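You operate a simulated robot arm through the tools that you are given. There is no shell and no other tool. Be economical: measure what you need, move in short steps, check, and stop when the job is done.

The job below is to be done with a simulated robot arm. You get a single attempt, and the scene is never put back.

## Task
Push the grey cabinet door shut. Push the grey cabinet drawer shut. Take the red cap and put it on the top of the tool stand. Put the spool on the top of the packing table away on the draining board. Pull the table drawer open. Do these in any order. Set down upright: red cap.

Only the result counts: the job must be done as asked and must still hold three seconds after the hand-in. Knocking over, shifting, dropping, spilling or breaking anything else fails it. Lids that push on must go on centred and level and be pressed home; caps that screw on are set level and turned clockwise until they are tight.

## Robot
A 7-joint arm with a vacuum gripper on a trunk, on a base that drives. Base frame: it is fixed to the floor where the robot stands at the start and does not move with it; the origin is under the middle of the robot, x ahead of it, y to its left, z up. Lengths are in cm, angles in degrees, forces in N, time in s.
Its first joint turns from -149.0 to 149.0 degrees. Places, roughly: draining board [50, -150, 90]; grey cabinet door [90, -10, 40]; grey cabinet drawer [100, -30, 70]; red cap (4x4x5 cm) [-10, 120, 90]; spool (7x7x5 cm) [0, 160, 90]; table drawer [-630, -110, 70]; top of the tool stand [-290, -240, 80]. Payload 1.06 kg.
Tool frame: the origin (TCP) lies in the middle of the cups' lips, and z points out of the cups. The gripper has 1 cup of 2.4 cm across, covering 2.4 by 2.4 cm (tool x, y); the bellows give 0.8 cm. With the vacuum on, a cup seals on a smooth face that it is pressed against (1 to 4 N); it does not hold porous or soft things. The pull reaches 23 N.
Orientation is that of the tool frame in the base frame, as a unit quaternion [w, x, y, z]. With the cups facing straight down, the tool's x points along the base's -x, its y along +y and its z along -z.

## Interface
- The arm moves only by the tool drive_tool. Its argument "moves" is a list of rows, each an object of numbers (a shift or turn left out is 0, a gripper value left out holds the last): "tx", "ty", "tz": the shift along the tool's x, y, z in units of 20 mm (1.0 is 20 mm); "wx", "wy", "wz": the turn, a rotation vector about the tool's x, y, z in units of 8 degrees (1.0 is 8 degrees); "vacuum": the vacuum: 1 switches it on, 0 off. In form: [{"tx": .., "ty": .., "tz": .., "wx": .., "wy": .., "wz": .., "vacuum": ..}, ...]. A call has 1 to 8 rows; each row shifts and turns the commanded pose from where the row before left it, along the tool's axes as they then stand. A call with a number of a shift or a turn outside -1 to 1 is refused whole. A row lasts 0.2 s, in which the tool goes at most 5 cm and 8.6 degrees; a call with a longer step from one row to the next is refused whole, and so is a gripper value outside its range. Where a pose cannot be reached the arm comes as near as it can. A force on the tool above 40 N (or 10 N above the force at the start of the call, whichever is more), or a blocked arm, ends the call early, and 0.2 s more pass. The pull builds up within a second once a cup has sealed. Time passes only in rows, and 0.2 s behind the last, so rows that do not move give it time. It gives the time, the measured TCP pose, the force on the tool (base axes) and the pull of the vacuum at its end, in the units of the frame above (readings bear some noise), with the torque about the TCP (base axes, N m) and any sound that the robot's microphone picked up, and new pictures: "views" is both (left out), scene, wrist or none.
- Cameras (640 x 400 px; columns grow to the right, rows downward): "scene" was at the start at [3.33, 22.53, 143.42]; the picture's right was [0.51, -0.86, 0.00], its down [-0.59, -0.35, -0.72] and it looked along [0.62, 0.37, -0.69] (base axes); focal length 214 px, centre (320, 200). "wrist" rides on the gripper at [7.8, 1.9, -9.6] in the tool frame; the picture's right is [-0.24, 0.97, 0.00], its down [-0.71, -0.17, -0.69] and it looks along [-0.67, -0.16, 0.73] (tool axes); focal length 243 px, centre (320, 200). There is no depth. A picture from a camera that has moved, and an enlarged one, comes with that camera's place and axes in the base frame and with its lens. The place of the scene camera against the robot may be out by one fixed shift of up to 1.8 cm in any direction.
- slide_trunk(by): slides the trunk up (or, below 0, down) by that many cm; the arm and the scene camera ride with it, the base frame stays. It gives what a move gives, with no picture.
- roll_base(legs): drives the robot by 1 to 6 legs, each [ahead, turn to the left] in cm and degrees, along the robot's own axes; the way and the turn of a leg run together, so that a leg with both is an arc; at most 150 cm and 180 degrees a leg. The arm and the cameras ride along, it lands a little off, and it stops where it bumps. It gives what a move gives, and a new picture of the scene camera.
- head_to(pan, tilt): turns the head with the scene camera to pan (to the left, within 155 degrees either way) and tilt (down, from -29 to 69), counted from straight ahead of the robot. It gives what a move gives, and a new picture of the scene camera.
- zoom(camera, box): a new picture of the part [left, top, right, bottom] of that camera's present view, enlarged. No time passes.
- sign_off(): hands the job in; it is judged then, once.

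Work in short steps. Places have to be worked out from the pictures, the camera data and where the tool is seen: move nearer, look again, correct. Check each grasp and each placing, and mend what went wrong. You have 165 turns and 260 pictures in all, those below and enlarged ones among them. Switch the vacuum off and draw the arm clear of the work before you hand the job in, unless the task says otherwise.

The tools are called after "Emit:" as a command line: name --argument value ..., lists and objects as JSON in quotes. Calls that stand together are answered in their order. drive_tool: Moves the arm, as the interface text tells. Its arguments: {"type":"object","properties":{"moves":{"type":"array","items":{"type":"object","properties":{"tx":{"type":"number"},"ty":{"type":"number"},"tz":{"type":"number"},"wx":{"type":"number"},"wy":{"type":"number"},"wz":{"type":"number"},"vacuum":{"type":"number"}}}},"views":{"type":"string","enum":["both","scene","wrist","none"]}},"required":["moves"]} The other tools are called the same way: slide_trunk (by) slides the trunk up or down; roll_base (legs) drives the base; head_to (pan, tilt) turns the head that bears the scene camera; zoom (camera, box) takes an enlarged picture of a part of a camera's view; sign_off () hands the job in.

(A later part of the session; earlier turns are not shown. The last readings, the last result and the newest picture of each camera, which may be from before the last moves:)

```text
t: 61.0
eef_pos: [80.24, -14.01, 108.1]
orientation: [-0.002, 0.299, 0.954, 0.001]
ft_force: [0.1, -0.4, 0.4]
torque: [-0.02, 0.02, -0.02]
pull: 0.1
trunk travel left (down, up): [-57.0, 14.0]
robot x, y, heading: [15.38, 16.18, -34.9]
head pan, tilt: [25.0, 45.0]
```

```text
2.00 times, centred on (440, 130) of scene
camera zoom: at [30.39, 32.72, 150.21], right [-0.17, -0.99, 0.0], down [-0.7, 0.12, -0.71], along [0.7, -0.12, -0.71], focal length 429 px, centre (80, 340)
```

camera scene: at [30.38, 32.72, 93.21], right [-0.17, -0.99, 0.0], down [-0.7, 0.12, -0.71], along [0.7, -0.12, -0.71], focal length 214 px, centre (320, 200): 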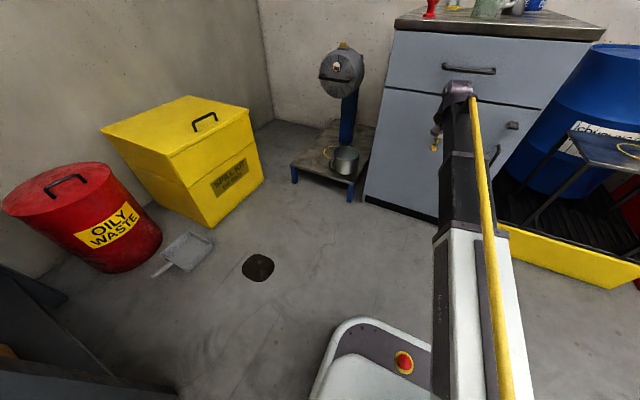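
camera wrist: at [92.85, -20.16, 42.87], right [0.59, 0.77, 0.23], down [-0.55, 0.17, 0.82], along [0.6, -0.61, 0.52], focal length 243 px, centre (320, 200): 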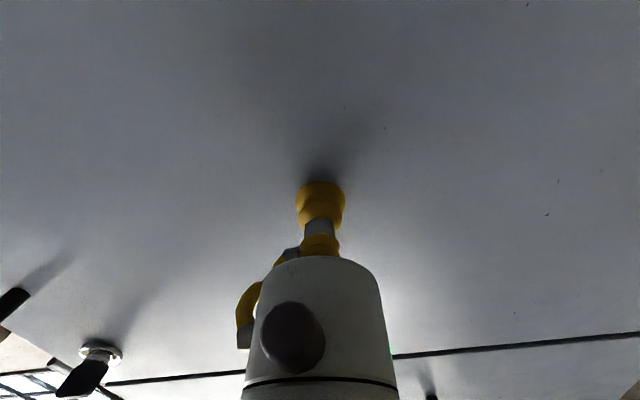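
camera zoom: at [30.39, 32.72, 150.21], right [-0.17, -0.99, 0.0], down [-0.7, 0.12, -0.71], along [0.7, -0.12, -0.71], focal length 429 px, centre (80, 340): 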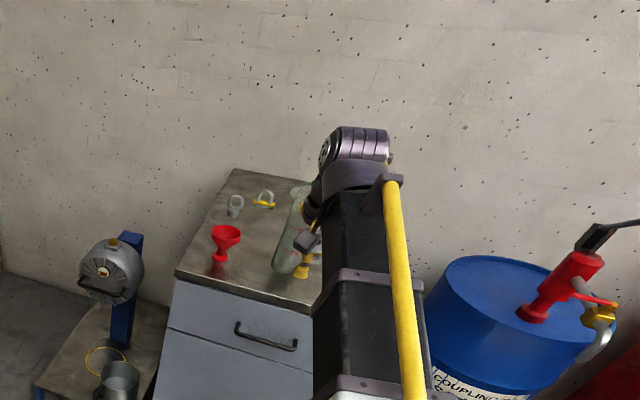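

Both stay shut. Next the packing table: straight behind the robot lies the free floor in front of it, so I back 77 cm, then turn left 90° to face it.

Emit:
roll_base --legs '[[-77, 0], [0, 90]]'

Emit:
head_to --pan 20 --tilt 40

Emit:
zoom --camera "scene" --box '[200, 50, 520, 250]'

```text
t: 69.0
eef_pos: [-17.81, 124.88, 108.28]
orientation: [-0.002, -0.467, 0.884, -0.002]
ft_force: [0.2, -0.2, 0.6]
torque: [0.0, 0.01, -0.01]
pull: 0.0
trunk travel left (down, up): [-57.0, 14.0]
robot x, y, heading: [-47.64, 59.69, 55.6]
head pan, tilt: [25.0, 45.0]
camera scene: at [-62.15, 75.28, 150.21], right [0.99, -0.16, 0.0], down [-0.12, -0.7, -0.71], along [0.12, 0.7, -0.71], focal length 214 px, centre (320, 200)
```

scene: 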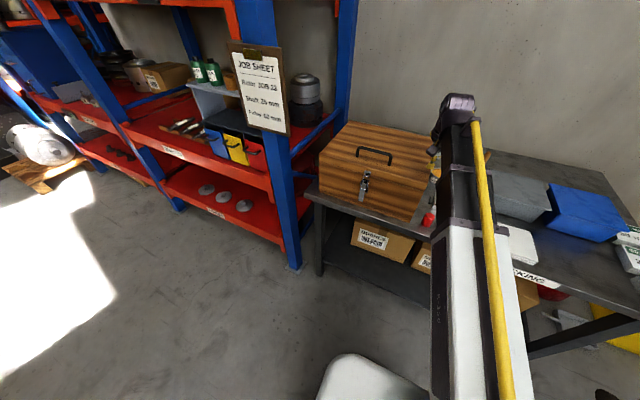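

```text
t: 69.7
eef_pos: [-17.76, 124.83, 108.24]
orientation: [-0.001, -0.466, 0.885, -0.002]
ft_force: [-1.0, -0.7, -0.2]
torque: [0.0, 0.0, 0.0]
pull: 0.1
trunk travel left (down, up): [-57.0, 14.0]
robot x, y, heading: [-47.48, 59.99, 55.7]
head pan, tilt: [20.0, 40.0]
camera scene: at [-61.37, 75.49, 150.94], right [0.97, -0.25, 0.0], down [-0.16, -0.62, -0.77], along [0.19, 0.74, -0.64], focal length 214 px, centre (320, 200)
```

scene: 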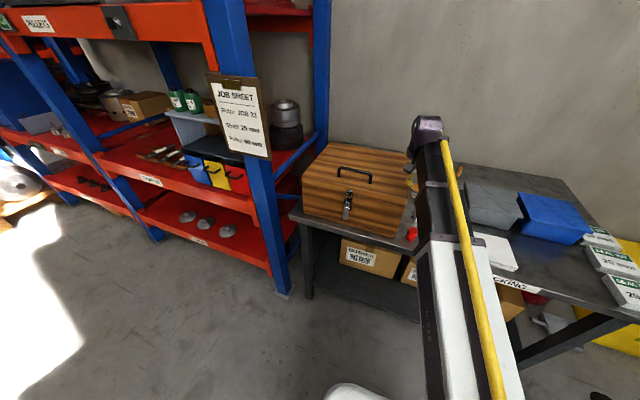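

```text
2.00 times, centred on (360, 150) of scene
camera zoom: at [-61.37, 75.49, 150.94], right [0.97, -0.25, 0.0], down [-0.16, -0.62, -0.77], along [0.19, 0.74, -0.64], focal length 429 px, centre (240, 300)
```

zoom: 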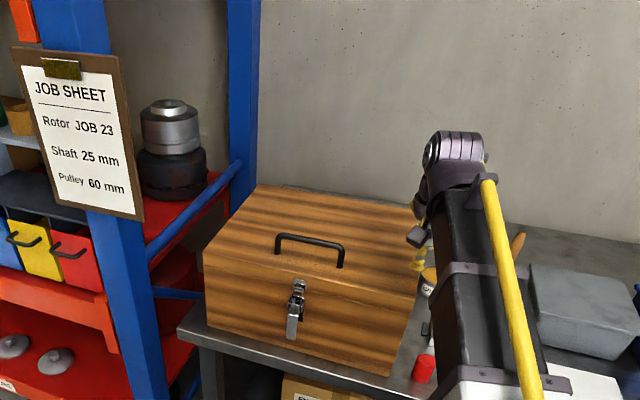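

The tool already hangs above the table near the wooden box. I check the wrist view before anything else.

Emit:
drive_tool --moves '[{}]' --views "wrist"

```text
t: 70.1
eef_pos: [-17.84, 124.78, 108.1]
orientation: [-0.002, -0.466, 0.885, -0.001]
ft_force: [0.3, -0.4, -0.7]
torque: [-0.01, 0.01, 0.0]
pull: 0.1
trunk travel left (down, up): [-57.0, 14.0]
robot x, y, heading: [-47.62, 59.79, 55.4]
head pan, tilt: [20.0, 40.0]
camera wrist: at [-23.65, 119.52, 117.76], right [-0.67, 0.74, 0.0], down [0.54, 0.49, 0.68], along [0.51, 0.46, -0.73], focal length 243 px, centre (320, 200)
```

wrist: 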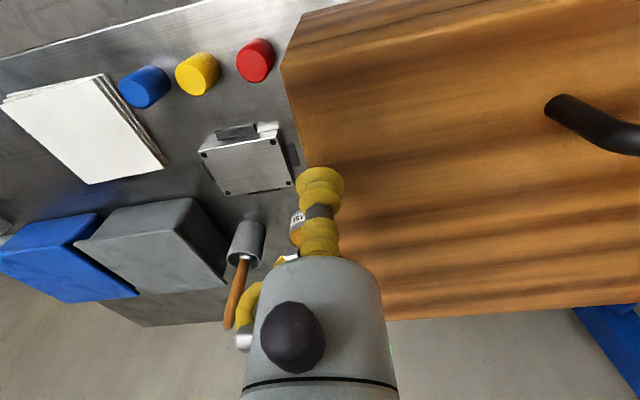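

The spool must be hidden behind the gripper near the box. I raise the trunk by 10 and shift right for a clear look.

Emit:
slide_trunk --by 10

Emit:
drive_tool --moves '[{"ty": -1}, {"ty": -1}, {"ty": -1}, {"ty": -1}, {"ty": -1}, {"ty": -1}, {"ty": -1}]' --views "wrist"

```text
t: 71.4
eef_pos: [-17.75, 124.78, 118.11]
orientation: [-0.002, -0.467, 0.884, -0.001]
ft_force: [-1.2, 1.0, -0.6]
torque: [-0.01, 0.02, -0.01]
pull: 0.1
trunk travel left (down, up): [-67.0, 4.0]
robot x, y, heading: [-47.54, 59.96, 55.6]
head pan, tilt: [20.0, 40.0]
```

```text
t: 73.0
eef_pos: [-6.13, 116.85, 118.36]
orientation: [-0.002, -0.466, 0.885, -0.001]
ft_force: [0.4, -0.7, -0.3]
torque: [-0.01, 0.04, -0.01]
pull: 0.0
trunk travel left (down, up): [-67.0, 4.0]
robot x, y, heading: [-47.63, 60.14, 55.7]
head pan, tilt: [20.0, 40.0]
camera wrist: at [-11.89, 111.57, 127.86], right [-0.67, 0.74, 0.0], down [0.54, 0.49, 0.68], along [0.51, 0.46, -0.73], focal length 243 px, centre (320, 200)
```

wrist: 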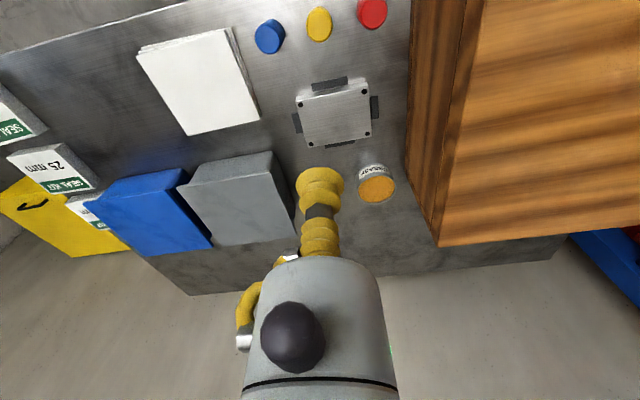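

I enlarge the round item and look for another round thing behind the gripper.

Emit:
zoom --camera "wrist" --box '[240, 0, 440, 280]'

Emit:
drive_tool --moves '[{"ty": -1}, {"ty": -1}, {"ty": -1}, {"ty": -1}, {"ty": -1}, {"ty": -1}]' --views "wrist"

```text
1.43 times, centred on (340, 140) of wrist
camera zoom: at [-11.89, 111.57, 127.86], right [-0.67, 0.74, 0.0], down [0.54, 0.49, 0.68], along [0.51, 0.46, -0.73], focal length 347 px, centre (291, 286)
```

zoom: 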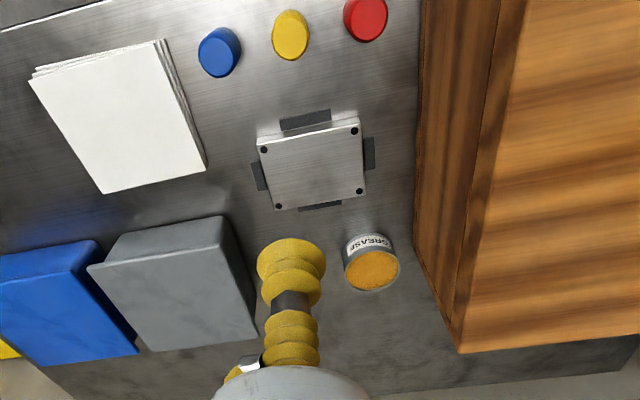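

```text
t: 74.4
eef_pos: [3.76, 110.09, 118.28]
orientation: [-0.002, -0.466, 0.885, -0.001]
ft_force: [0.7, -0.5, -0.5]
torque: [0.01, 0.01, 0.02]
pull: 0.0
trunk travel left (down, up): [-67.0, 4.0]
robot x, y, heading: [-47.34, 59.86, 55.7]
head pan, tilt: [20.0, 40.0]
camera wrist: at [-2.02, 104.82, 127.81], right [-0.67, 0.74, 0.0], down [0.54, 0.49, 0.68], along [0.51, 0.46, -0.73], focal length 243 px, centre (320, 200)
```

wrist: 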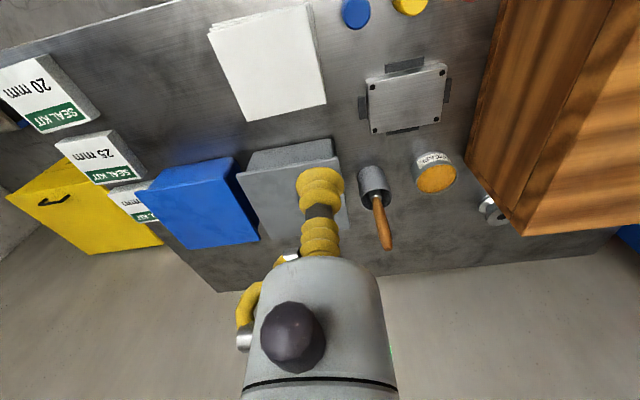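

A grey ring-like item shows behind the box at (490, 208); that is probably the spool. I enlarge it.

Emit:
zoom --camera "wrist" --box '[380, 130, 580, 270]'

```text
2.86 times, centred on (480, 200) of wrist
camera zoom: at [-2.02, 104.82, 127.81], right [-0.67, 0.74, 0.0], down [0.54, 0.49, 0.68], along [0.51, 0.46, -0.73], focal length 693 px, centre (-137, 200)
```

zoom: 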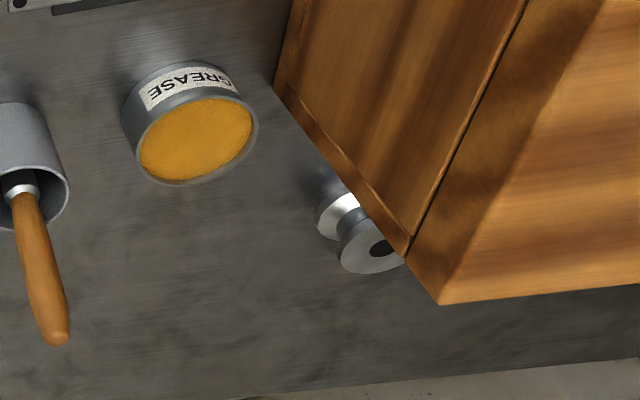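

The spool stands behind the wooden box, near (1, 163), top about z 90, i.e. 112 cm ahead. I must come closer: drive 19 cm ahead (base front stays about 8 cm off the table).

Emit:
roll_base --legs '[[19, 0]]'

Emit:
head_to --pan 0 --tilt 65

Emit:
drive_tool --moves '[{}]' --views "wrist"

```text
t: 75.9
eef_pos: [14.83, 125.03, 118.16]
orientation: [-0.003, -0.463, 0.886, -0.001]
ft_force: [-0.3, 0.0, -0.4]
torque: [-0.04, -0.04, 0.03]
pull: 0.0
trunk travel left (down, up): [-67.0, 4.0]
robot x, y, heading: [-36.99, 75.41, 55.1]
head pan, tilt: [20.0, 40.0]
camera scene: at [-50.67, 90.91, 160.94], right [0.97, -0.26, 0.0], down [-0.17, -0.62, -0.77], along [0.2, 0.74, -0.64], focal length 214 px, centre (320, 200)
```

scene: 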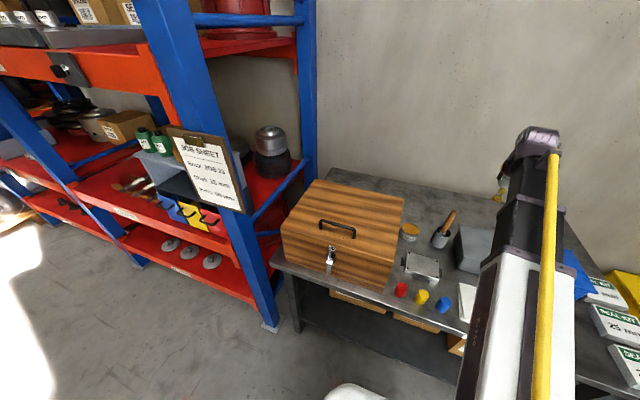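

```text
t: 76.8
eef_pos: [14.82, 124.88, 118.23]
orientation: [-0.002, -0.463, 0.886, -0.001]
ft_force: [-1.1, 0.9, 0.0]
torque: [-0.02, 0.0, -0.02]
pull: 0.1
trunk travel left (down, up): [-67.0, 4.0]
robot x, y, heading: [-37.27, 75.39, 55.4]
head pan, tilt: [0.0, 65.0]
camera scene: at [-49.4, 87.65, 157.71], right [0.82, -0.57, 0.0], down [-0.52, -0.74, -0.42], along [0.24, 0.35, -0.91], focal length 214 px, centre (320, 200)
```

scene: 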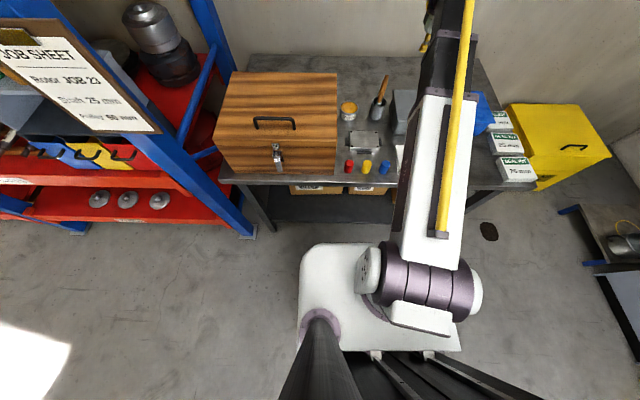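

```text
t: 77.2
eef_pos: [14.74, 124.95, 118.19]
orientation: [-0.002, -0.463, 0.886, -0.001]
ft_force: [-0.2, -0.1, -0.1]
torque: [-0.01, -0.02, 0.04]
pull: 0.0
trunk travel left (down, up): [-67.0, 4.0]
robot x, y, heading: [-36.78, 75.31, 54.9]
head pan, tilt: [0.0, 65.0]
camera wrist: at [8.87, 119.74, 127.8], right [-0.66, 0.75, 0.0], down [0.55, 0.49, 0.68], along [0.51, 0.45, -0.73], focal length 243 px, centre (320, 200)
```

wrist: 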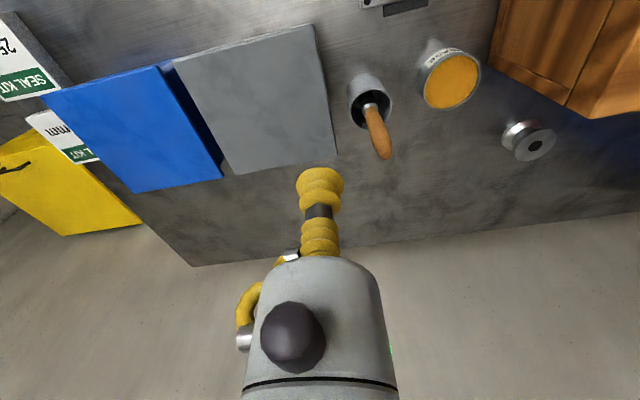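

The spool is now in full view. I enlarge it to fix its top face.

Emit:
zoom --camera "wrist" --box '[470, 90, 590, 190]'

```text
4.00 times, centred on (530, 140) of wrist
camera zoom: at [8.87, 119.74, 127.8], right [-0.66, 0.75, 0.0], down [0.55, 0.49, 0.68], along [0.51, 0.45, -0.73], focal length 970 px, centre (-520, 440)
```

zoom: 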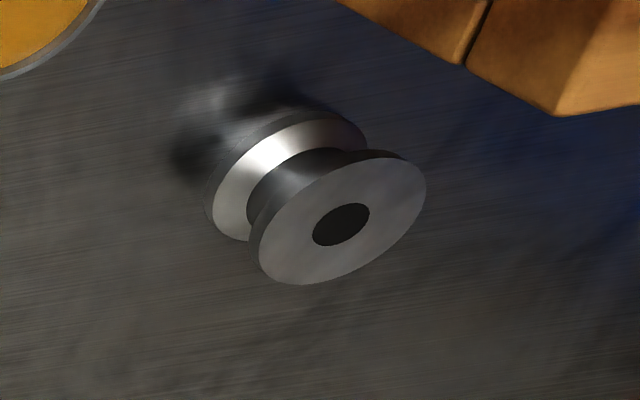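

Spool's top centre is at about (0.3, 162.8, 90), with a hole of about 2.4 cm, so the cup must sit on the ring at r≈2.35. I travel at z 118 towards a point right of its centre.

Emit:
drive_tool --moves '[{"tx": -0.71, "ty": 0.98}, {"tx": -0.71, "ty": 0.98}, {"tx": -0.71, "ty": 0.98}, {"tx": -0.71, "ty": 0.98}, {"tx": -0.71, "ty": 0.98}, {"tx": -0.71, "ty": 0.98}, {"tx": -0.71, "ty": 0.98}, {"tx": -0.71, "ty": 0.98}]' --views "none"

Emit:
drive_tool --moves '[{"tx": -0.71, "ty": 0.98}, {"tx": -0.71, "ty": 0.98}, {"tx": -0.71, "ty": 0.98}, {"tx": -0.71, "ty": 0.98}, {"tx": -0.71, "ty": 0.98}, {"tx": -0.71, "ty": 0.98}, {"tx": -0.71, "ty": 0.98}]' --views "both"

```text
t: 79.0
eef_pos: [8.67, 143.16, 117.98]
orientation: [-0.002, -0.463, 0.887, -0.001]
ft_force: [0.5, -0.3, 0.7]
torque: [0.0, 0.02, -0.04]
pull: 0.0
trunk travel left (down, up): [-67.0, 4.0]
robot x, y, heading: [-37.22, 75.62, 55.5]
head pan, tilt: [0.0, 65.0]
```

```text
t: 80.6
eef_pos: [2.88, 159.49, 118.14]
orientation: [-0.002, -0.463, 0.886, -0.001]
ft_force: [0.1, -0.1, 0.2]
torque: [-0.01, 0.01, 0.03]
pull: 0.0
trunk travel left (down, up): [-67.0, 4.0]
robot x, y, heading: [-36.79, 75.33, 55.1]
head pan, tilt: [0.0, 65.0]
camera scene: at [-49.41, 87.67, 157.71], right [0.82, -0.57, 0.0], down [-0.52, -0.74, -0.42], along [0.24, 0.35, -0.91], focal length 214 px, centre (320, 200)
camera wrist: at [-3.05, 154.32, 127.72], right [-0.66, 0.75, 0.0], down [0.55, 0.49, 0.68], along [0.51, 0.45, -0.73], focal length 243 px, centre (320, 200)
```

scene: 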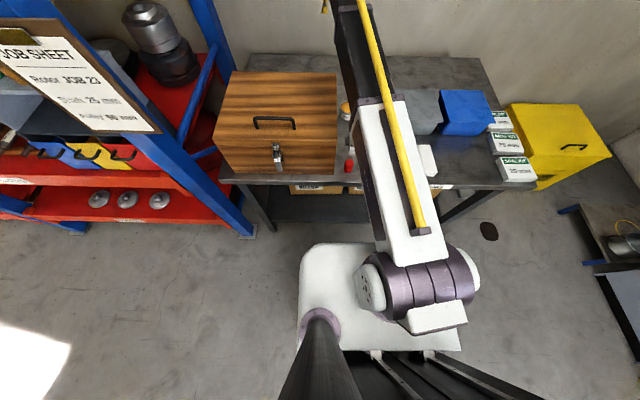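
wrist: 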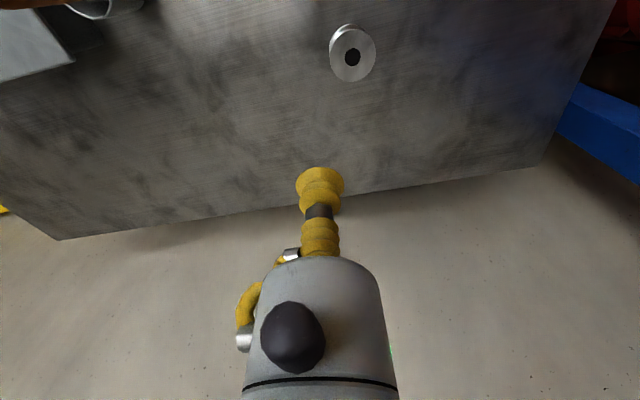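

The spool solves again to (0.3, 163.0). I correct 2 cm to the left/ahead so the cup is over the ring, and descend to z 96.

Emit:
drive_tool --moves '[{"tx": -0.31, "ty": 0.95}, {"tz": 1}, {"tz": 1}, {"tz": 1}, {"tz": 1}, {"tz": 1}, {"tz": 1}]' --views "wrist"

Emit:
drive_tool --moves '[{"tz": 1}, {"tz": 1}, {"tz": 1}, {"tz": 1}, {"tz": 1}]' --views "both"

```text
t: 82.2
eef_pos: [1.75, 160.71, 106.2]
orientation: [-0.002, -0.462, 0.887, -0.001]
ft_force: [-0.4, 0.3, 0.2]
torque: [0.02, 0.02, 0.03]
pull: 0.0
trunk travel left (down, up): [-67.0, 4.0]
robot x, y, heading: [-36.95, 75.27, 54.9]
head pan, tilt: [0.0, 65.0]
camera wrist: at [-4.22, 155.55, 115.78], right [-0.66, 0.75, 0.0], down [0.55, 0.49, 0.68], along [0.51, 0.45, -0.73], focal length 243 px, centre (320, 200)
```

wrist: 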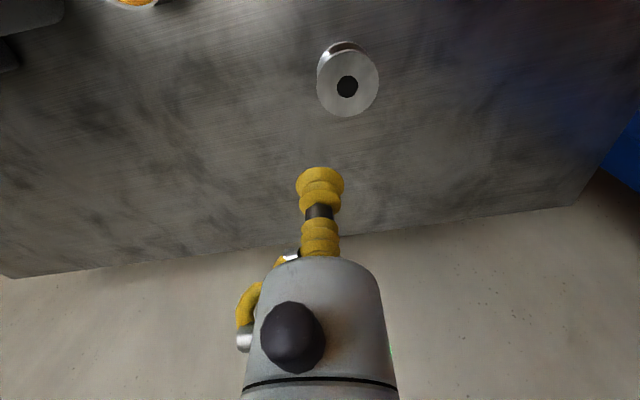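

```text
t: 83.4
eef_pos: [1.7, 160.83, 96.18]
orientation: [-0.002, -0.463, 0.886, -0.001]
ft_force: [-0.3, 0.1, 0.1]
torque: [-0.03, 0.0, 0.02]
pull: 0.1
trunk travel left (down, up): [-67.0, 4.0]
robot x, y, heading: [-37.25, 75.32, 55.2]
head pan, tilt: [0.0, 65.0]
camera scene: at [-49.41, 87.66, 157.71], right [0.82, -0.57, 0.0], down [-0.52, -0.74, -0.42], along [0.24, 0.35, -0.91], focal length 214 px, centre (320, 200)
camera wrist: at [-4.21, 155.41, 105.68], right [-0.66, 0.75, 0.0], down [0.55, 0.49, 0.68], along [0.51, 0.45, -0.73], focal length 243 px, centre (320, 200)
```

scene: 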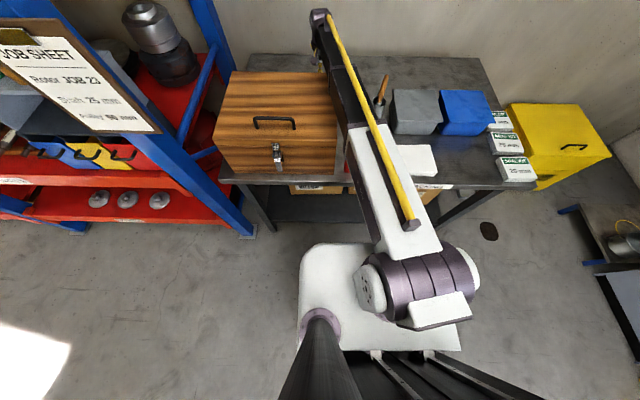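
wrist: 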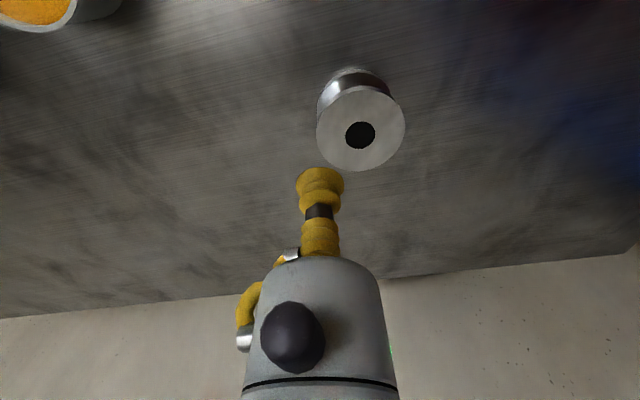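

Over the ring now with small offset (0.6 cm). I correct and come down slowly with the vacuum on.

Emit:
drive_tool --moves '[{"tx": -0.19, "ty": 0.25}, {"tz": 1}, {"tz": 1}, {"tz": 0.5, "vacuum": 1}, {"tz": 0.2}, {"tz": 0.2}]' --views "wrist"

```text
t: 84.8
eef_pos: [1.33, 161.23, 90.26]
orientation: [-0.003, -0.462, 0.887, -0.001]
ft_force: [0.8, 0.8, 0.3]
torque: [0.02, 0.0, 0.02]
pull: 0.1
trunk travel left (down, up): [-67.0, 4.0]
robot x, y, heading: [-37.24, 74.98, 55.0]
head pan, tilt: [0.0, 65.0]
camera wrist: at [-4.51, 156.09, 99.9], right [-0.66, 0.75, 0.0], down [0.55, 0.49, 0.68], along [0.51, 0.45, -0.73], focal length 243 px, centre (320, 200)
```

wrist: 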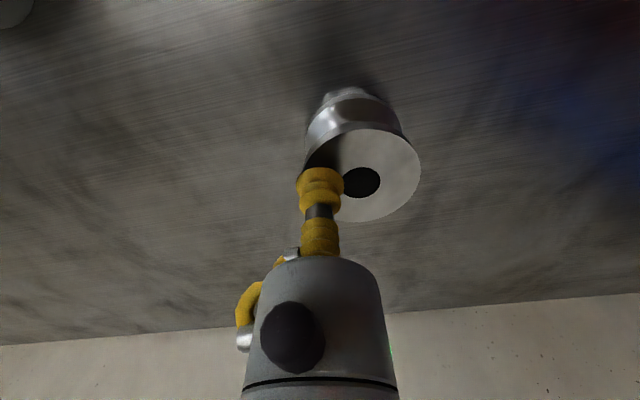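

The cup is right over the ring, not touching yet. I go down in 2–3 mm steps.

Emit:
drive_tool --moves '[{"tz": 0.15}, {"tz": 0.15}, {"tz": 0.15}, {"tz": 0.15}]' --views "wrist"

```text
t: 85.8
eef_pos: [1.4, 161.29, 89.15]
orientation: [-0.002, -0.463, 0.887, -0.001]
ft_force: [-0.8, 0.5, 3.2]
torque: [0.02, -0.01, -0.02]
pull: 0.0
trunk travel left (down, up): [-67.0, 4.0]
robot x, y, heading: [-37.03, 75.1, 54.7]
head pan, tilt: [0.0, 65.0]
camera wrist: at [-4.51, 156.03, 98.76], right [-0.66, 0.75, 0.0], down [0.55, 0.49, 0.68], along [0.51, 0.45, -0.73], focal length 243 px, centre (320, 200)
```

wrist: 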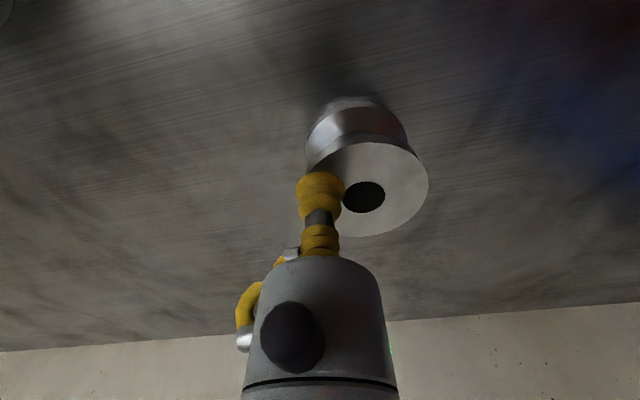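

Contact at 3 N but no pull yet. I wait a moment and enlarge to see how the lip sits.

Emit:
drive_tool --moves '[{}, {}, {}]' --views "none"

Emit:
zoom --camera "wrist" --box '[280, 80, 440, 280]'

```text
t: 86.6
eef_pos: [1.41, 161.23, 89.18]
orientation: [-0.002, -0.463, 0.887, -0.001]
ft_force: [-0.5, 1.2, 3.1]
torque: [-0.02, -0.02, -0.02]
pull: 0.1
trunk travel left (down, up): [-67.0, 4.0]
robot x, y, heading: [-37.17, 75.75, 55.1]
head pan, tilt: [0.0, 65.0]
```

```text
2.00 times, centred on (360, 180) of wrist
camera zoom: at [-4.5, 156.03, 98.75], right [-0.66, 0.75, 0.0], down [0.55, 0.49, 0.68], along [0.51, 0.45, -0.73], focal length 485 px, centre (240, 240)
```

zoom: 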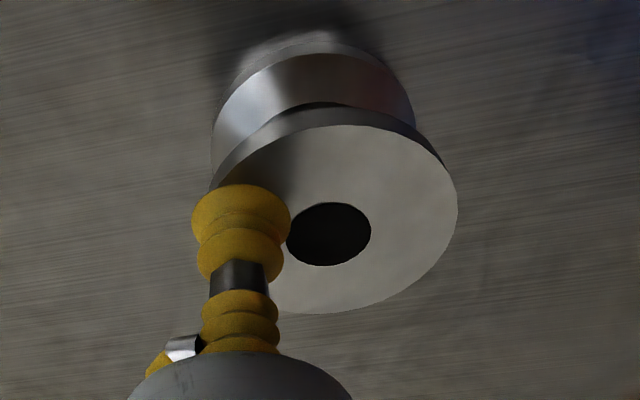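

The lip pokes slightly over the outer rim. I lift 6 mm, shift 2–3 mm towards the centre and press again.

Emit:
drive_tool --moves '[{"tz": -0.4}, {"ty": 0.12}, {"tz": 0.3}, {"tz": 0.15}, {}, {}, {}]' --views "none"

Emit:
zoom --camera "wrist" --box '[280, 80, 440, 280]'

```text
t: 88.2
eef_pos: [1.32, 161.44, 89.26]
orientation: [-0.001, -0.462, 0.887, -0.001]
ft_force: [3.7, 4.7, 15.9]
torque: [0.09, 0.11, -0.09]
pull: 23.2
trunk travel left (down, up): [-67.0, 4.0]
robot x, y, heading: [-36.96, 75.37, 55.2]
head pan, tilt: [0.0, 65.0]
```

```text
2.00 times, centred on (360, 180) of wrist
camera zoom: at [-4.72, 156.15, 98.68], right [-0.66, 0.75, 0.0], down [0.55, 0.48, 0.68], along [0.51, 0.45, -0.73], focal length 485 px, centre (240, 240)
```

zoom: 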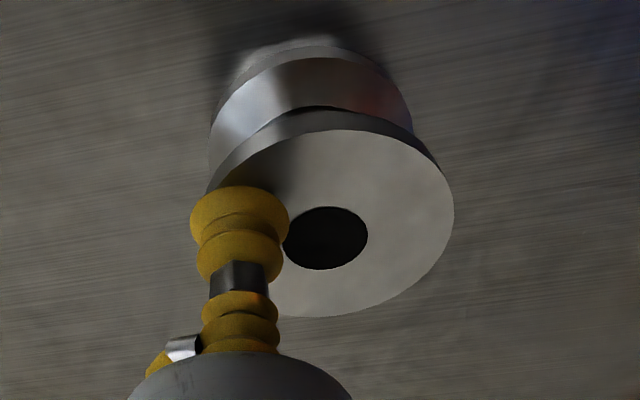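

Sealed: pull 23 N. I lift it straight up slowly.

Emit:
drive_tool --moves '[{"tz": -0.3}, {"tz": -0.5}, {"tz": -0.7}, {"tz": -0.8}, {"tz": -0.8}, {"tz": -0.8}, {"tz": -0.8}, {"tz": -0.8}]' --views "wrist"

```text
t: 90.0
eef_pos: [1.13, 161.54, 99.99]
orientation: [-0.002, -0.463, 0.887, -0.001]
ft_force: [0.9, -0.3, -1.7]
torque: [-0.03, 0.0, 0.02]
pull: 23.3
trunk travel left (down, up): [-67.0, 4.0]
robot x, y, heading: [-37.27, 75.18, 55.1]
head pan, tilt: [0.0, 65.0]
camera wrist: at [-4.77, 156.27, 109.51], right [-0.66, 0.75, 0.0], down [0.55, 0.49, 0.68], along [0.51, 0.45, -0.73], focal length 243 px, centre (320, 200)
```

wrist: 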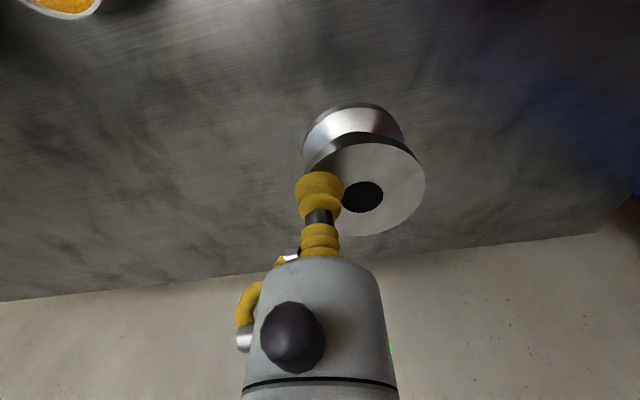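

The spool hangs firmly (≈1.7 N). I raise to z 118 plus trunk 4 cm and move back out along the same diagonal.

Emit:
drive_tool --moves '[{"tz": -1}, {"tz": -1}, {"tz": -1}, {"tz": -1}, {"tz": -1}, {"tz": -1}, {"tz": -1}, {"tz": -1}]' --views "none"

Emit:
slide_trunk --by 4

Emit:
drive_tool --moves '[{"tx": 0.6, "ty": -0.9}, {"tx": 0.6, "ty": -0.9}, {"tx": 0.6, "ty": -0.9}, {"tx": 0.6, "ty": -0.9}, {"tx": 0.6, "ty": -0.9}, {"tx": 0.6, "ty": -0.9}, {"tx": 0.6, "ty": -0.9}, {"tx": 0.6, "ty": -0.9}]' --views "none"

Emit:
drive_tool --moves '[{"tx": 1, "ty": -0.5}, {"tx": 1, "ty": -0.5}, {"tx": 1, "ty": -0.5}, {"tx": 1, "ty": -0.5}, {"tx": 1, "ty": -0.5}, {"tx": 1, "ty": -0.5}]' --views "wrist"

```text
t: 91.8
eef_pos: [1.25, 161.59, 115.94]
orientation: [-0.003, -0.463, 0.887, -0.001]
ft_force: [-0.1, 0.2, -2.2]
torque: [0.0, -0.02, -0.01]
pull: 22.6
trunk travel left (down, up): [-67.0, 4.0]
robot x, y, heading: [-37.39, 75.2, 55.1]
head pan, tilt: [0.0, 65.0]
```

```text
t: 92.7
eef_pos: [1.17, 161.68, 119.88]
orientation: [-0.002, -0.462, 0.887, -0.002]
ft_force: [0.0, 0.9, -3.0]
torque: [0.01, -0.03, -0.01]
pull: 22.5
trunk travel left (down, up): [-71.0, 0.0]
robot x, y, heading: [-37.4, 75.32, 55.1]
head pan, tilt: [0.0, 65.0]
```

```text
t: 94.5
eef_pos: [7.61, 145.49, 120.24]
orientation: [-0.002, -0.462, 0.887, -0.001]
ft_force: [0.9, 0.0, -2.9]
torque: [-0.03, -0.03, -0.01]
pull: 23.3
trunk travel left (down, up): [-71.0, 0.0]
robot x, y, heading: [-37.28, 75.21, 55.0]
head pan, tilt: [0.0, 65.0]
```

```text
t: 95.9
eef_pos: [5.7, 132.18, 120.18]
orientation: [-0.002, -0.462, 0.887, -0.002]
ft_force: [-0.2, -0.3, -2.1]
torque: [-0.02, -0.02, -0.02]
pull: 22.9
trunk travel left (down, up): [-71.0, 0.0]
robot x, y, heading: [-36.98, 75.15, 55.2]
head pan, tilt: [0.0, 65.0]
camera wrist: at [-0.27, 127.01, 129.74], right [-0.66, 0.75, 0.0], down [0.55, 0.49, 0.68], along [0.51, 0.45, -0.73], focal length 243 px, centre (320, 200)
```

wrist: 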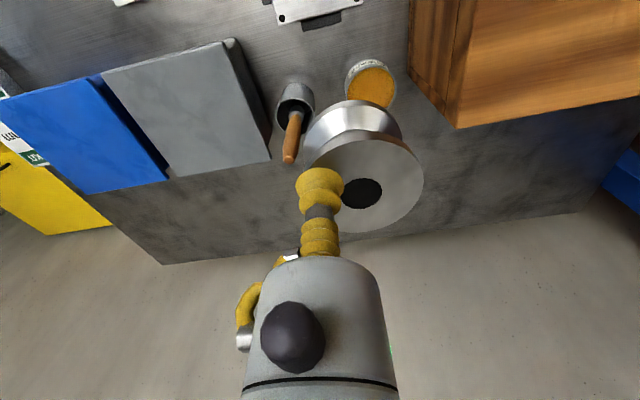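

Clear of the box with the spool in hand. I now drive towards the draining board in stages, keeping well off the grey cabinet and the green cart.

Emit:
roll_base --legs '[[-60, 0], [0, -90], [93, 0]]'

Emit:
head_to --pan -70 --tilt 35

```text
t: 107.7
eef_pos: [62.84, -73.83, 120.21]
orientation: [-0.003, 0.311, 0.951, 0.001]
ft_force: [0.6, 0.1, 0.1]
torque: [0.01, -0.01, 0.03]
pull: 0.0
trunk travel left (down, up): [-71.0, 0.0]
robot x, y, heading: [6.66, -29.92, -36.1]
head pan, tilt: [0.0, 65.0]
camera scene: at [18.81, -15.74, 161.71], right [-0.59, -0.81, 0.0], down [-0.73, 0.53, -0.42], along [0.34, -0.25, -0.91], focal length 214 px, centre (320, 200)
```

scene: 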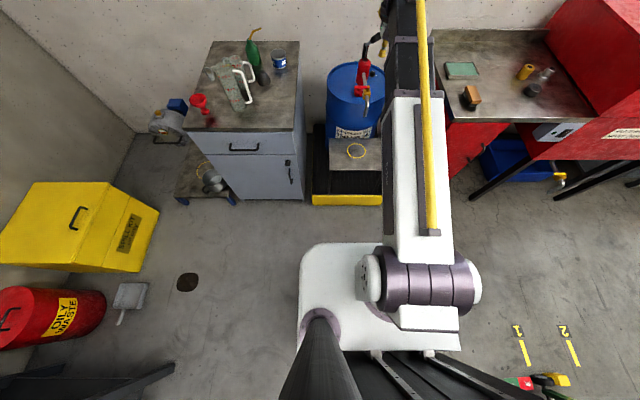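

```text
t: 109.1
eef_pos: [62.85, -73.89, 120.17]
orientation: [-0.002, 0.31, 0.951, 0.001]
ft_force: [-0.6, 0.1, -0.3]
torque: [0.01, -0.01, 0.02]
pull: 0.1
trunk travel left (down, up): [-71.0, 0.0]
robot x, y, heading: [6.85, -30.14, -36.1]
head pan, tilt: [-70.0, 35.0]
camera scene: at [11.45, -20.61, 165.69], right [-0.96, 0.28, 0.0], down [0.16, 0.55, -0.82], along [-0.23, -0.79, -0.57], focal length 214 px, centre (320, 200)
```

scene: 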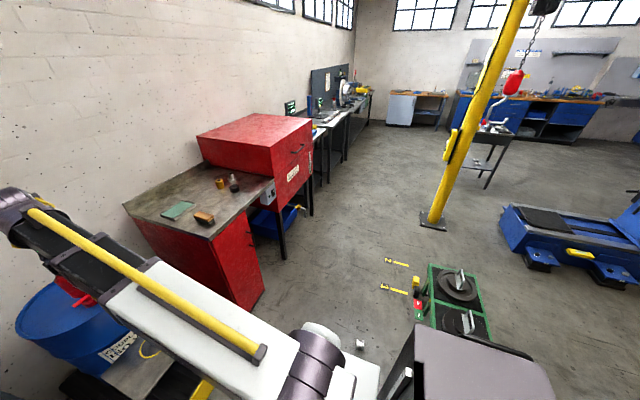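

The pull is zero: the spool was lost during the drive, and a small silver thing lies on the floor at (361, 343). I switch the vacuum off and enlarge it.

Emit:
drive_tool --moves '[{"vacuum": 0}]' --views "wrist"

Emit:
zoom --camera "scene" --box '[320, 310, 410, 370]'

```text
t: 109.5
eef_pos: [62.84, -73.9, 120.25]
orientation: [-0.003, 0.31, 0.951, 0.001]
ft_force: [-0.4, 0.1, 0.2]
torque: [0.03, 0.0, 0.03]
pull: 0.0
trunk travel left (down, up): [-71.0, 0.0]
robot x, y, heading: [6.76, -30.13, -36.1]
head pan, tilt: [-70.0, 35.0]
camera wrist: at [57.75, -67.71, 129.75], right [0.76, 0.65, 0.0], down [0.47, -0.56, 0.68], along [0.44, -0.52, -0.73], focal length 243 px, centre (320, 200)
```

wrist: 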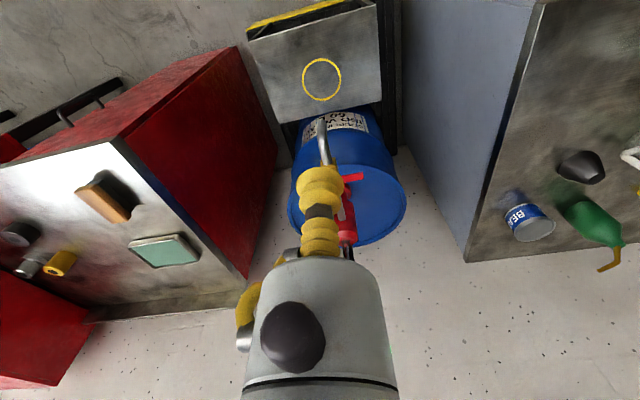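

```text
6.67 times, centred on (365, 340) of scene
camera zoom: at [11.45, -20.61, 165.7], right [-0.96, 0.28, 0.0], down [0.16, 0.55, -0.82], along [-0.23, -0.79, -0.57], focal length 1430 px, centre (20, -733)
```

zoom: 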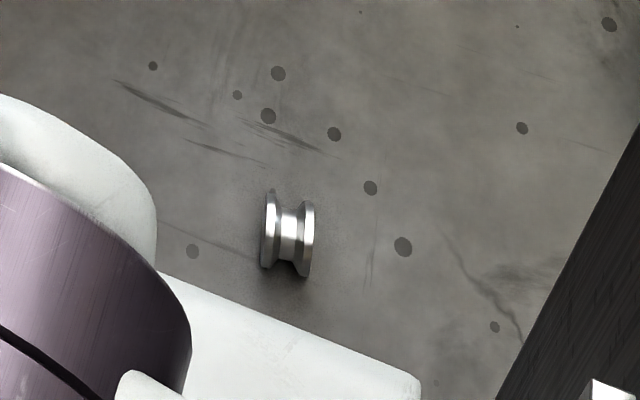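

The spool lies on its side on the floor near (-32, -73), axis along about (-0.87, 0.5). I turn right to face it, back off a little, and look.

Emit:
roll_base --legs '[[0, -96], [-16, 0]]'

Emit:
head_to --pan 20 --tilt 60

Emit:
zoom --camera "scene" --box '[300, 100, 460, 200]'

```text
t: 115.0
eef_pos: [-32.81, -69.02, 120.21]
orientation: [-0.001, 0.917, 0.399, 0.002]
ft_force: [-0.2, 0.7, 0.6]
torque: [0.0, 0.02, 0.01]
pull: 0.1
trunk travel left (down, up): [-71.0, 0.0]
robot x, y, heading: [17.77, -18.33, -132.8]
head pan, tilt: [-70.0, 35.0]
camera scene: at [25.56, -21.87, 165.7], right [0.39, 0.92, 0.0], down [0.53, -0.22, -0.82], along [-0.75, 0.32, -0.57], focal length 214 px, centre (320, 200)
```

scene: 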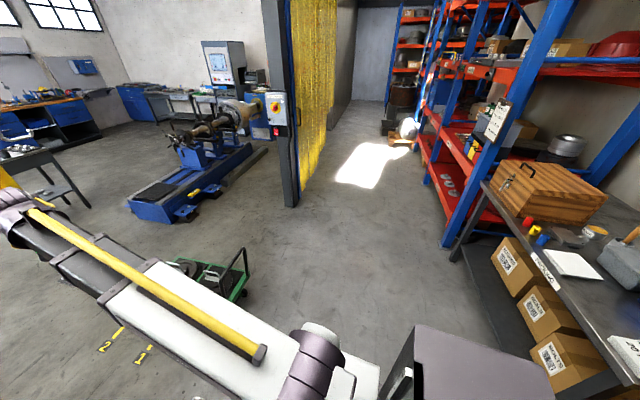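

```text
t: 116.6
eef_pos: [-32.79, -68.85, 120.2]
orientation: [-0.001, 0.917, 0.399, 0.003]
ft_force: [0.0, -0.5, 0.7]
torque: [-0.01, -0.03, 0.0]
pull: 0.2
trunk travel left (down, up): [-71.0, 0.0]
robot x, y, heading: [17.64, -18.26, -133.2]
head pan, tilt: [20.0, 60.0]
camera scene: at [31.04, -31.48, 162.27], right [-0.92, 0.39, 0.0], down [0.34, 0.8, -0.5], along [-0.19, -0.46, -0.87], focal length 214 px, centre (320, 200)
```

scene: 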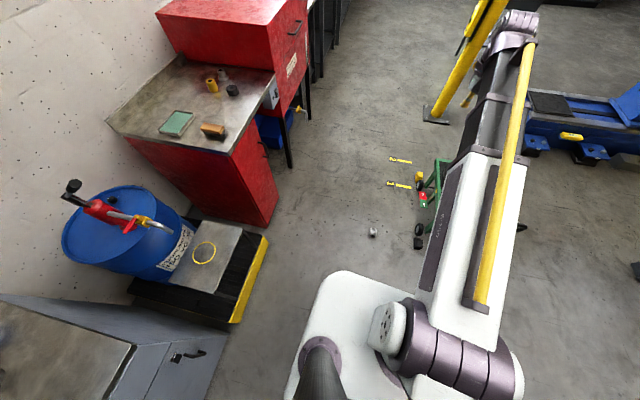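

```text
4.00 times, centred on (380, 150) of scene
camera zoom: at [31.04, -31.48, 162.27], right [-0.92, 0.39, 0.0], down [0.34, 0.8, -0.5], along [-0.19, -0.46, -0.87], focal length 858 px, centre (80, 400)
```

zoom: 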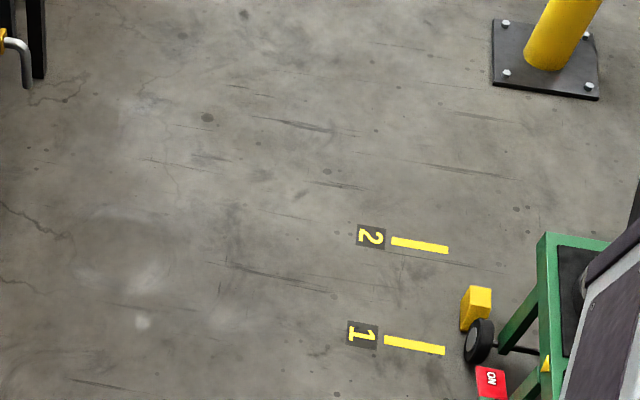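

The spool is again placed at about (-31, -73), right under the tool. I look with the wrist camera and zoom the scene view on it.

Emit:
slide_trunk --by -40

Emit:
drive_tool --moves '[{}]' --views "wrist"

Emit:
zoom --camera "scene" --box '[300, 140, 460, 260]'

```text
t: 120.5
eef_pos: [-32.84, -68.84, 80.12]
orientation: [0.0, 0.916, 0.4, 0.003]
ft_force: [0.2, -0.1, -0.2]
torque: [0.01, -0.01, -0.02]
pull: 0.0
trunk travel left (down, up): [-31.0, 40.0]
robot x, y, heading: [17.07, -18.59, -132.9]
head pan, tilt: [20.0, 60.0]
```

```text
t: 120.9
eef_pos: [-32.94, -68.91, 80.2]
orientation: [-0.002, 0.917, 0.399, 0.003]
ft_force: [-0.7, 0.4, -0.5]
torque: [0.0, 0.0, 0.03]
pull: 0.0
trunk travel left (down, up): [-31.0, 40.0]
robot x, y, heading: [17.39, -18.59, -132.7]
head pan, tilt: [20.0, 60.0]
camera wrist: at [-26.07, -64.46, 89.75], right [0.55, -0.83, 0.0], down [-0.61, -0.4, 0.68], along [-0.57, -0.38, -0.73], focal length 243 px, centre (320, 200)
```

wrist: 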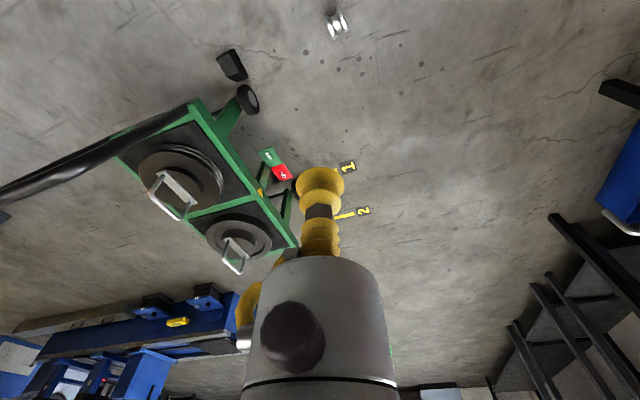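

```text
3.33 times, centred on (380, 200) of scene
camera zoom: at [31.04, -31.48, 122.27], right [-0.92, 0.39, 0.0], down [0.34, 0.8, -0.5], along [-0.19, -0.46, -0.87], focal length 715 px, centre (120, 200)
```

zoom: 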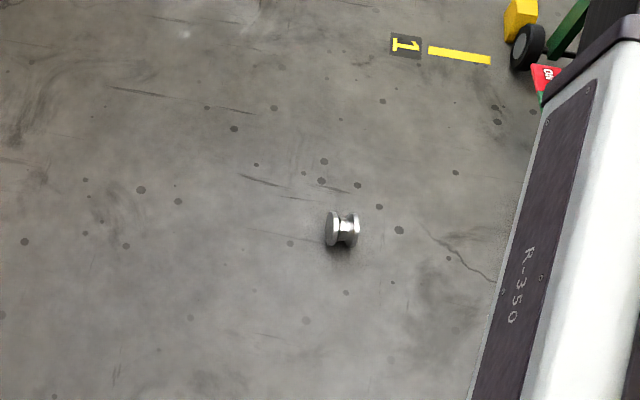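

Cart is at x below -62, clear of the tool. I lower the trunk fully and look closer.

Emit:
slide_trunk --by -31

Emit:
drive_tool --moves '[{"tx": 1}, {"tx": 1}, {"tz": 1}, {"tz": 1}, {"tz": 1}, {"tz": 1}, {"tz": 1}, {"tz": 1}]' --views "wrist"

```text
t: 124.0
eef_pos: [-32.87, -68.91, 49.21]
orientation: [-0.002, 0.917, 0.399, 0.002]
ft_force: [0.4, 0.0, -0.5]
torque: [0.02, -0.02, -0.02]
pull: 0.0
trunk travel left (down, up): [0.0, 71.0]
robot x, y, heading: [16.73, -18.55, -133.0]
head pan, tilt: [20.0, 60.0]
```

```text
t: 125.8
eef_pos: [-30.23, -65.56, 37.1]
orientation: [0.0, 0.917, 0.399, 0.002]
ft_force: [-0.9, 0.1, -0.2]
torque: [-0.01, 0.01, 0.01]
pull: 0.0
trunk travel left (down, up): [0.0, 71.0]
robot x, y, heading: [17.66, -18.59, -132.9]
head pan, tilt: [20.0, 60.0]
camera wrist: at [-23.42, -61.11, 46.6], right [0.55, -0.83, 0.0], down [-0.61, -0.4, 0.68], along [-0.57, -0.38, -0.73], focal length 243 px, centre (320, 200)
```

wrist: 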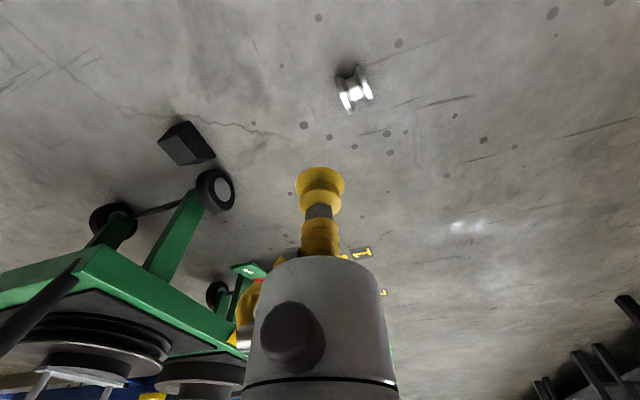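

Emit:
zoom --camera "wrist" --box '[305, 50, 405, 130]'

```text
5.00 times, centred on (355, 90) of wrist
camera zoom: at [-23.42, -61.11, 46.6], right [0.55, -0.83, 0.0], down [-0.61, -0.4, 0.68], along [-0.57, -0.38, -0.73], focal length 1213 px, centre (145, 750)
```

zoom: 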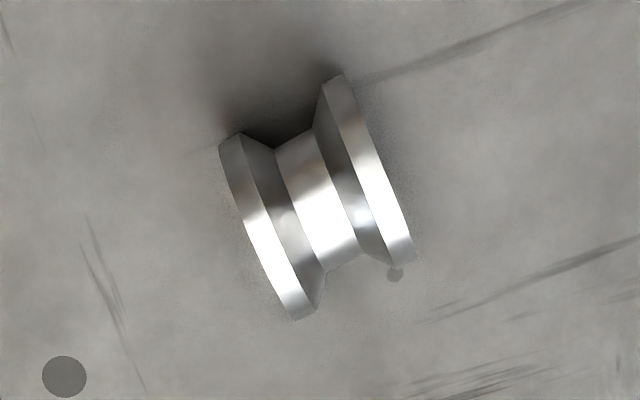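

Seen from above the spool's axis runs along (0.90, -0.43), centre (-32.5, -74.2). I will tip it onto its face: bring the tool to the cart-side of its end face, then push forward and up at the top of the rim. First I move there at height.

Emit:
drive_tool --moves '[{"tx": -1, "ty": -0.3}, {"tx": -1, "ty": -0.3}, {"tx": -1, "ty": -0.3}, {"tx": -1, "ty": -0.3}, {"tx": -1, "ty": -0.3}, {"tz": 1}, {"tz": 1}, {"tz": 1}]' --views "none"

Emit:
drive_tool --moves '[{"tz": 1}, {"tz": 1}, {"tz": 1}, {"tz": 1}, {"tz": 1}, {"tz": 1}, {"tz": 1}, {"tz": 1}]' --views "wrist"

```text
t: 127.5
eef_pos: [-39.29, -71.17, 31.32]
orientation: [-0.001, 0.917, 0.399, 0.002]
ft_force: [0.2, 0.1, -0.3]
torque: [0.01, 0.0, 0.02]
pull: 0.1
trunk travel left (down, up): [0.0, 71.0]
robot x, y, heading: [17.42, -18.31, -133.0]
head pan, tilt: [20.0, 60.0]
```

```text
t: 129.3
eef_pos: [-39.0, -71.06, 15.21]
orientation: [-0.001, 0.917, 0.399, 0.001]
ft_force: [0.3, 0.3, -0.4]
torque: [0.03, -0.02, 0.05]
pull: 0.1
trunk travel left (down, up): [0.0, 71.0]
robot x, y, heading: [17.26, -18.51, -132.7]
head pan, tilt: [20.0, 60.0]
camera wrist: at [-32.25, -66.56, 24.75], right [0.55, -0.83, 0.0], down [-0.61, -0.4, 0.68], along [-0.57, -0.38, -0.73], focal length 243 px, centre (320, 200)
```

wrist: 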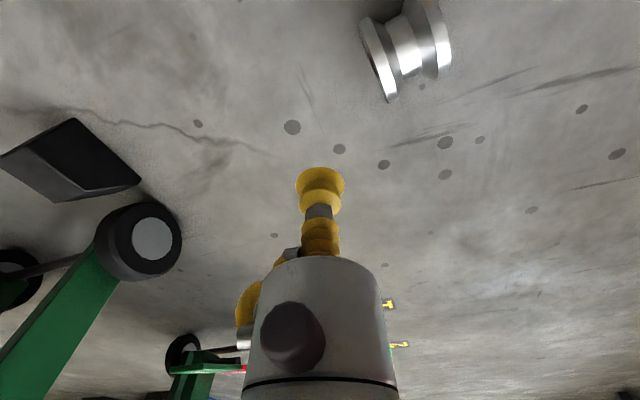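

The spool is still at (-32, -74). I descend to z≈5.2 beside its face.

Emit:
drive_tool --moves '[{"tz": 1}, {"tz": 1}, {"tz": 1}, {"tz": 1}, {"tz": 1}]' --views "wrist"

```text
t: 130.6
eef_pos: [-39.12, -71.19, 5.3]
orientation: [-0.001, 0.917, 0.4, 0.002]
ft_force: [0.8, 0.2, -1.2]
torque: [0.01, -0.02, -0.01]
pull: 0.2
trunk travel left (down, up): [0.0, 71.0]
robot x, y, heading: [17.08, -18.53, -132.7]
head pan, tilt: [20.0, 60.0]
camera wrist: at [-32.29, -66.75, 14.86], right [0.55, -0.83, 0.0], down [-0.61, -0.4, 0.68], along [-0.57, -0.38, -0.73], focal length 243 px, centre (320, 200)
```

wrist: 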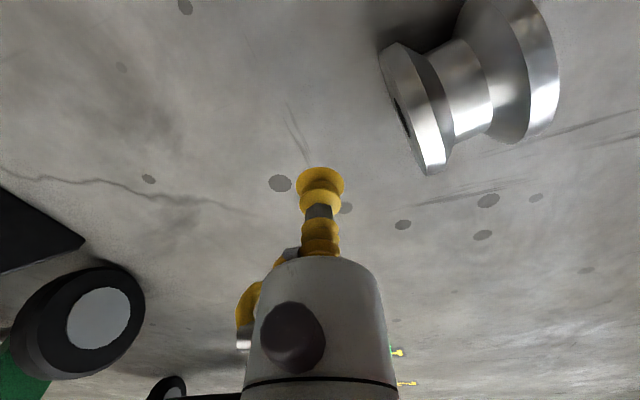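

Lined up with the spool's axis, about 4 cm from its face. I push at the top of the rim with a forward-and-up motion.

Emit:
drive_tool --moves '[{"tx": 0.25, "ty": 0.8}, {"tx": 0.25, "ty": 0.8}, {"tx": 0.15, "ty": 0.48, "tz": -0.25}, {"tx": 0.15, "ty": 0.48, "tz": -0.25}]' --views "wrist"

```text
t: 131.6
eef_pos: [-34.33, -73.45, 6.24]
orientation: [-0.001, 0.917, 0.399, 0.003]
ft_force: [-0.9, 0.2, 0.2]
torque: [-0.05, 0.02, 0.0]
pull: 0.1
trunk travel left (down, up): [0.0, 71.0]
robot x, y, heading: [17.64, -18.52, -133.0]
head pan, tilt: [20.0, 60.0]
camera wrist: at [-27.42, -68.99, 15.8], right [0.55, -0.83, 0.0], down [-0.61, -0.4, 0.68], along [-0.57, -0.37, -0.73], focal length 243 px, centre (320, 200)
```

wrist: 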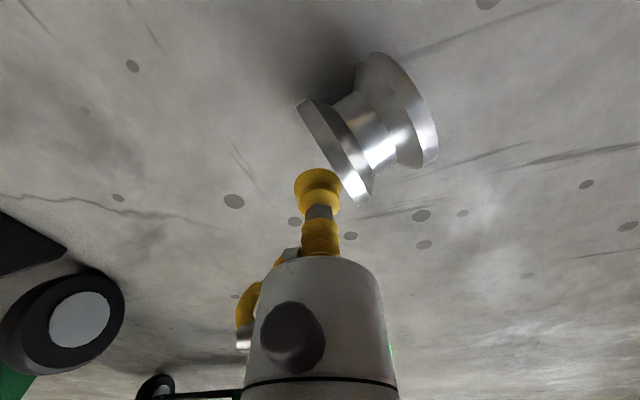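

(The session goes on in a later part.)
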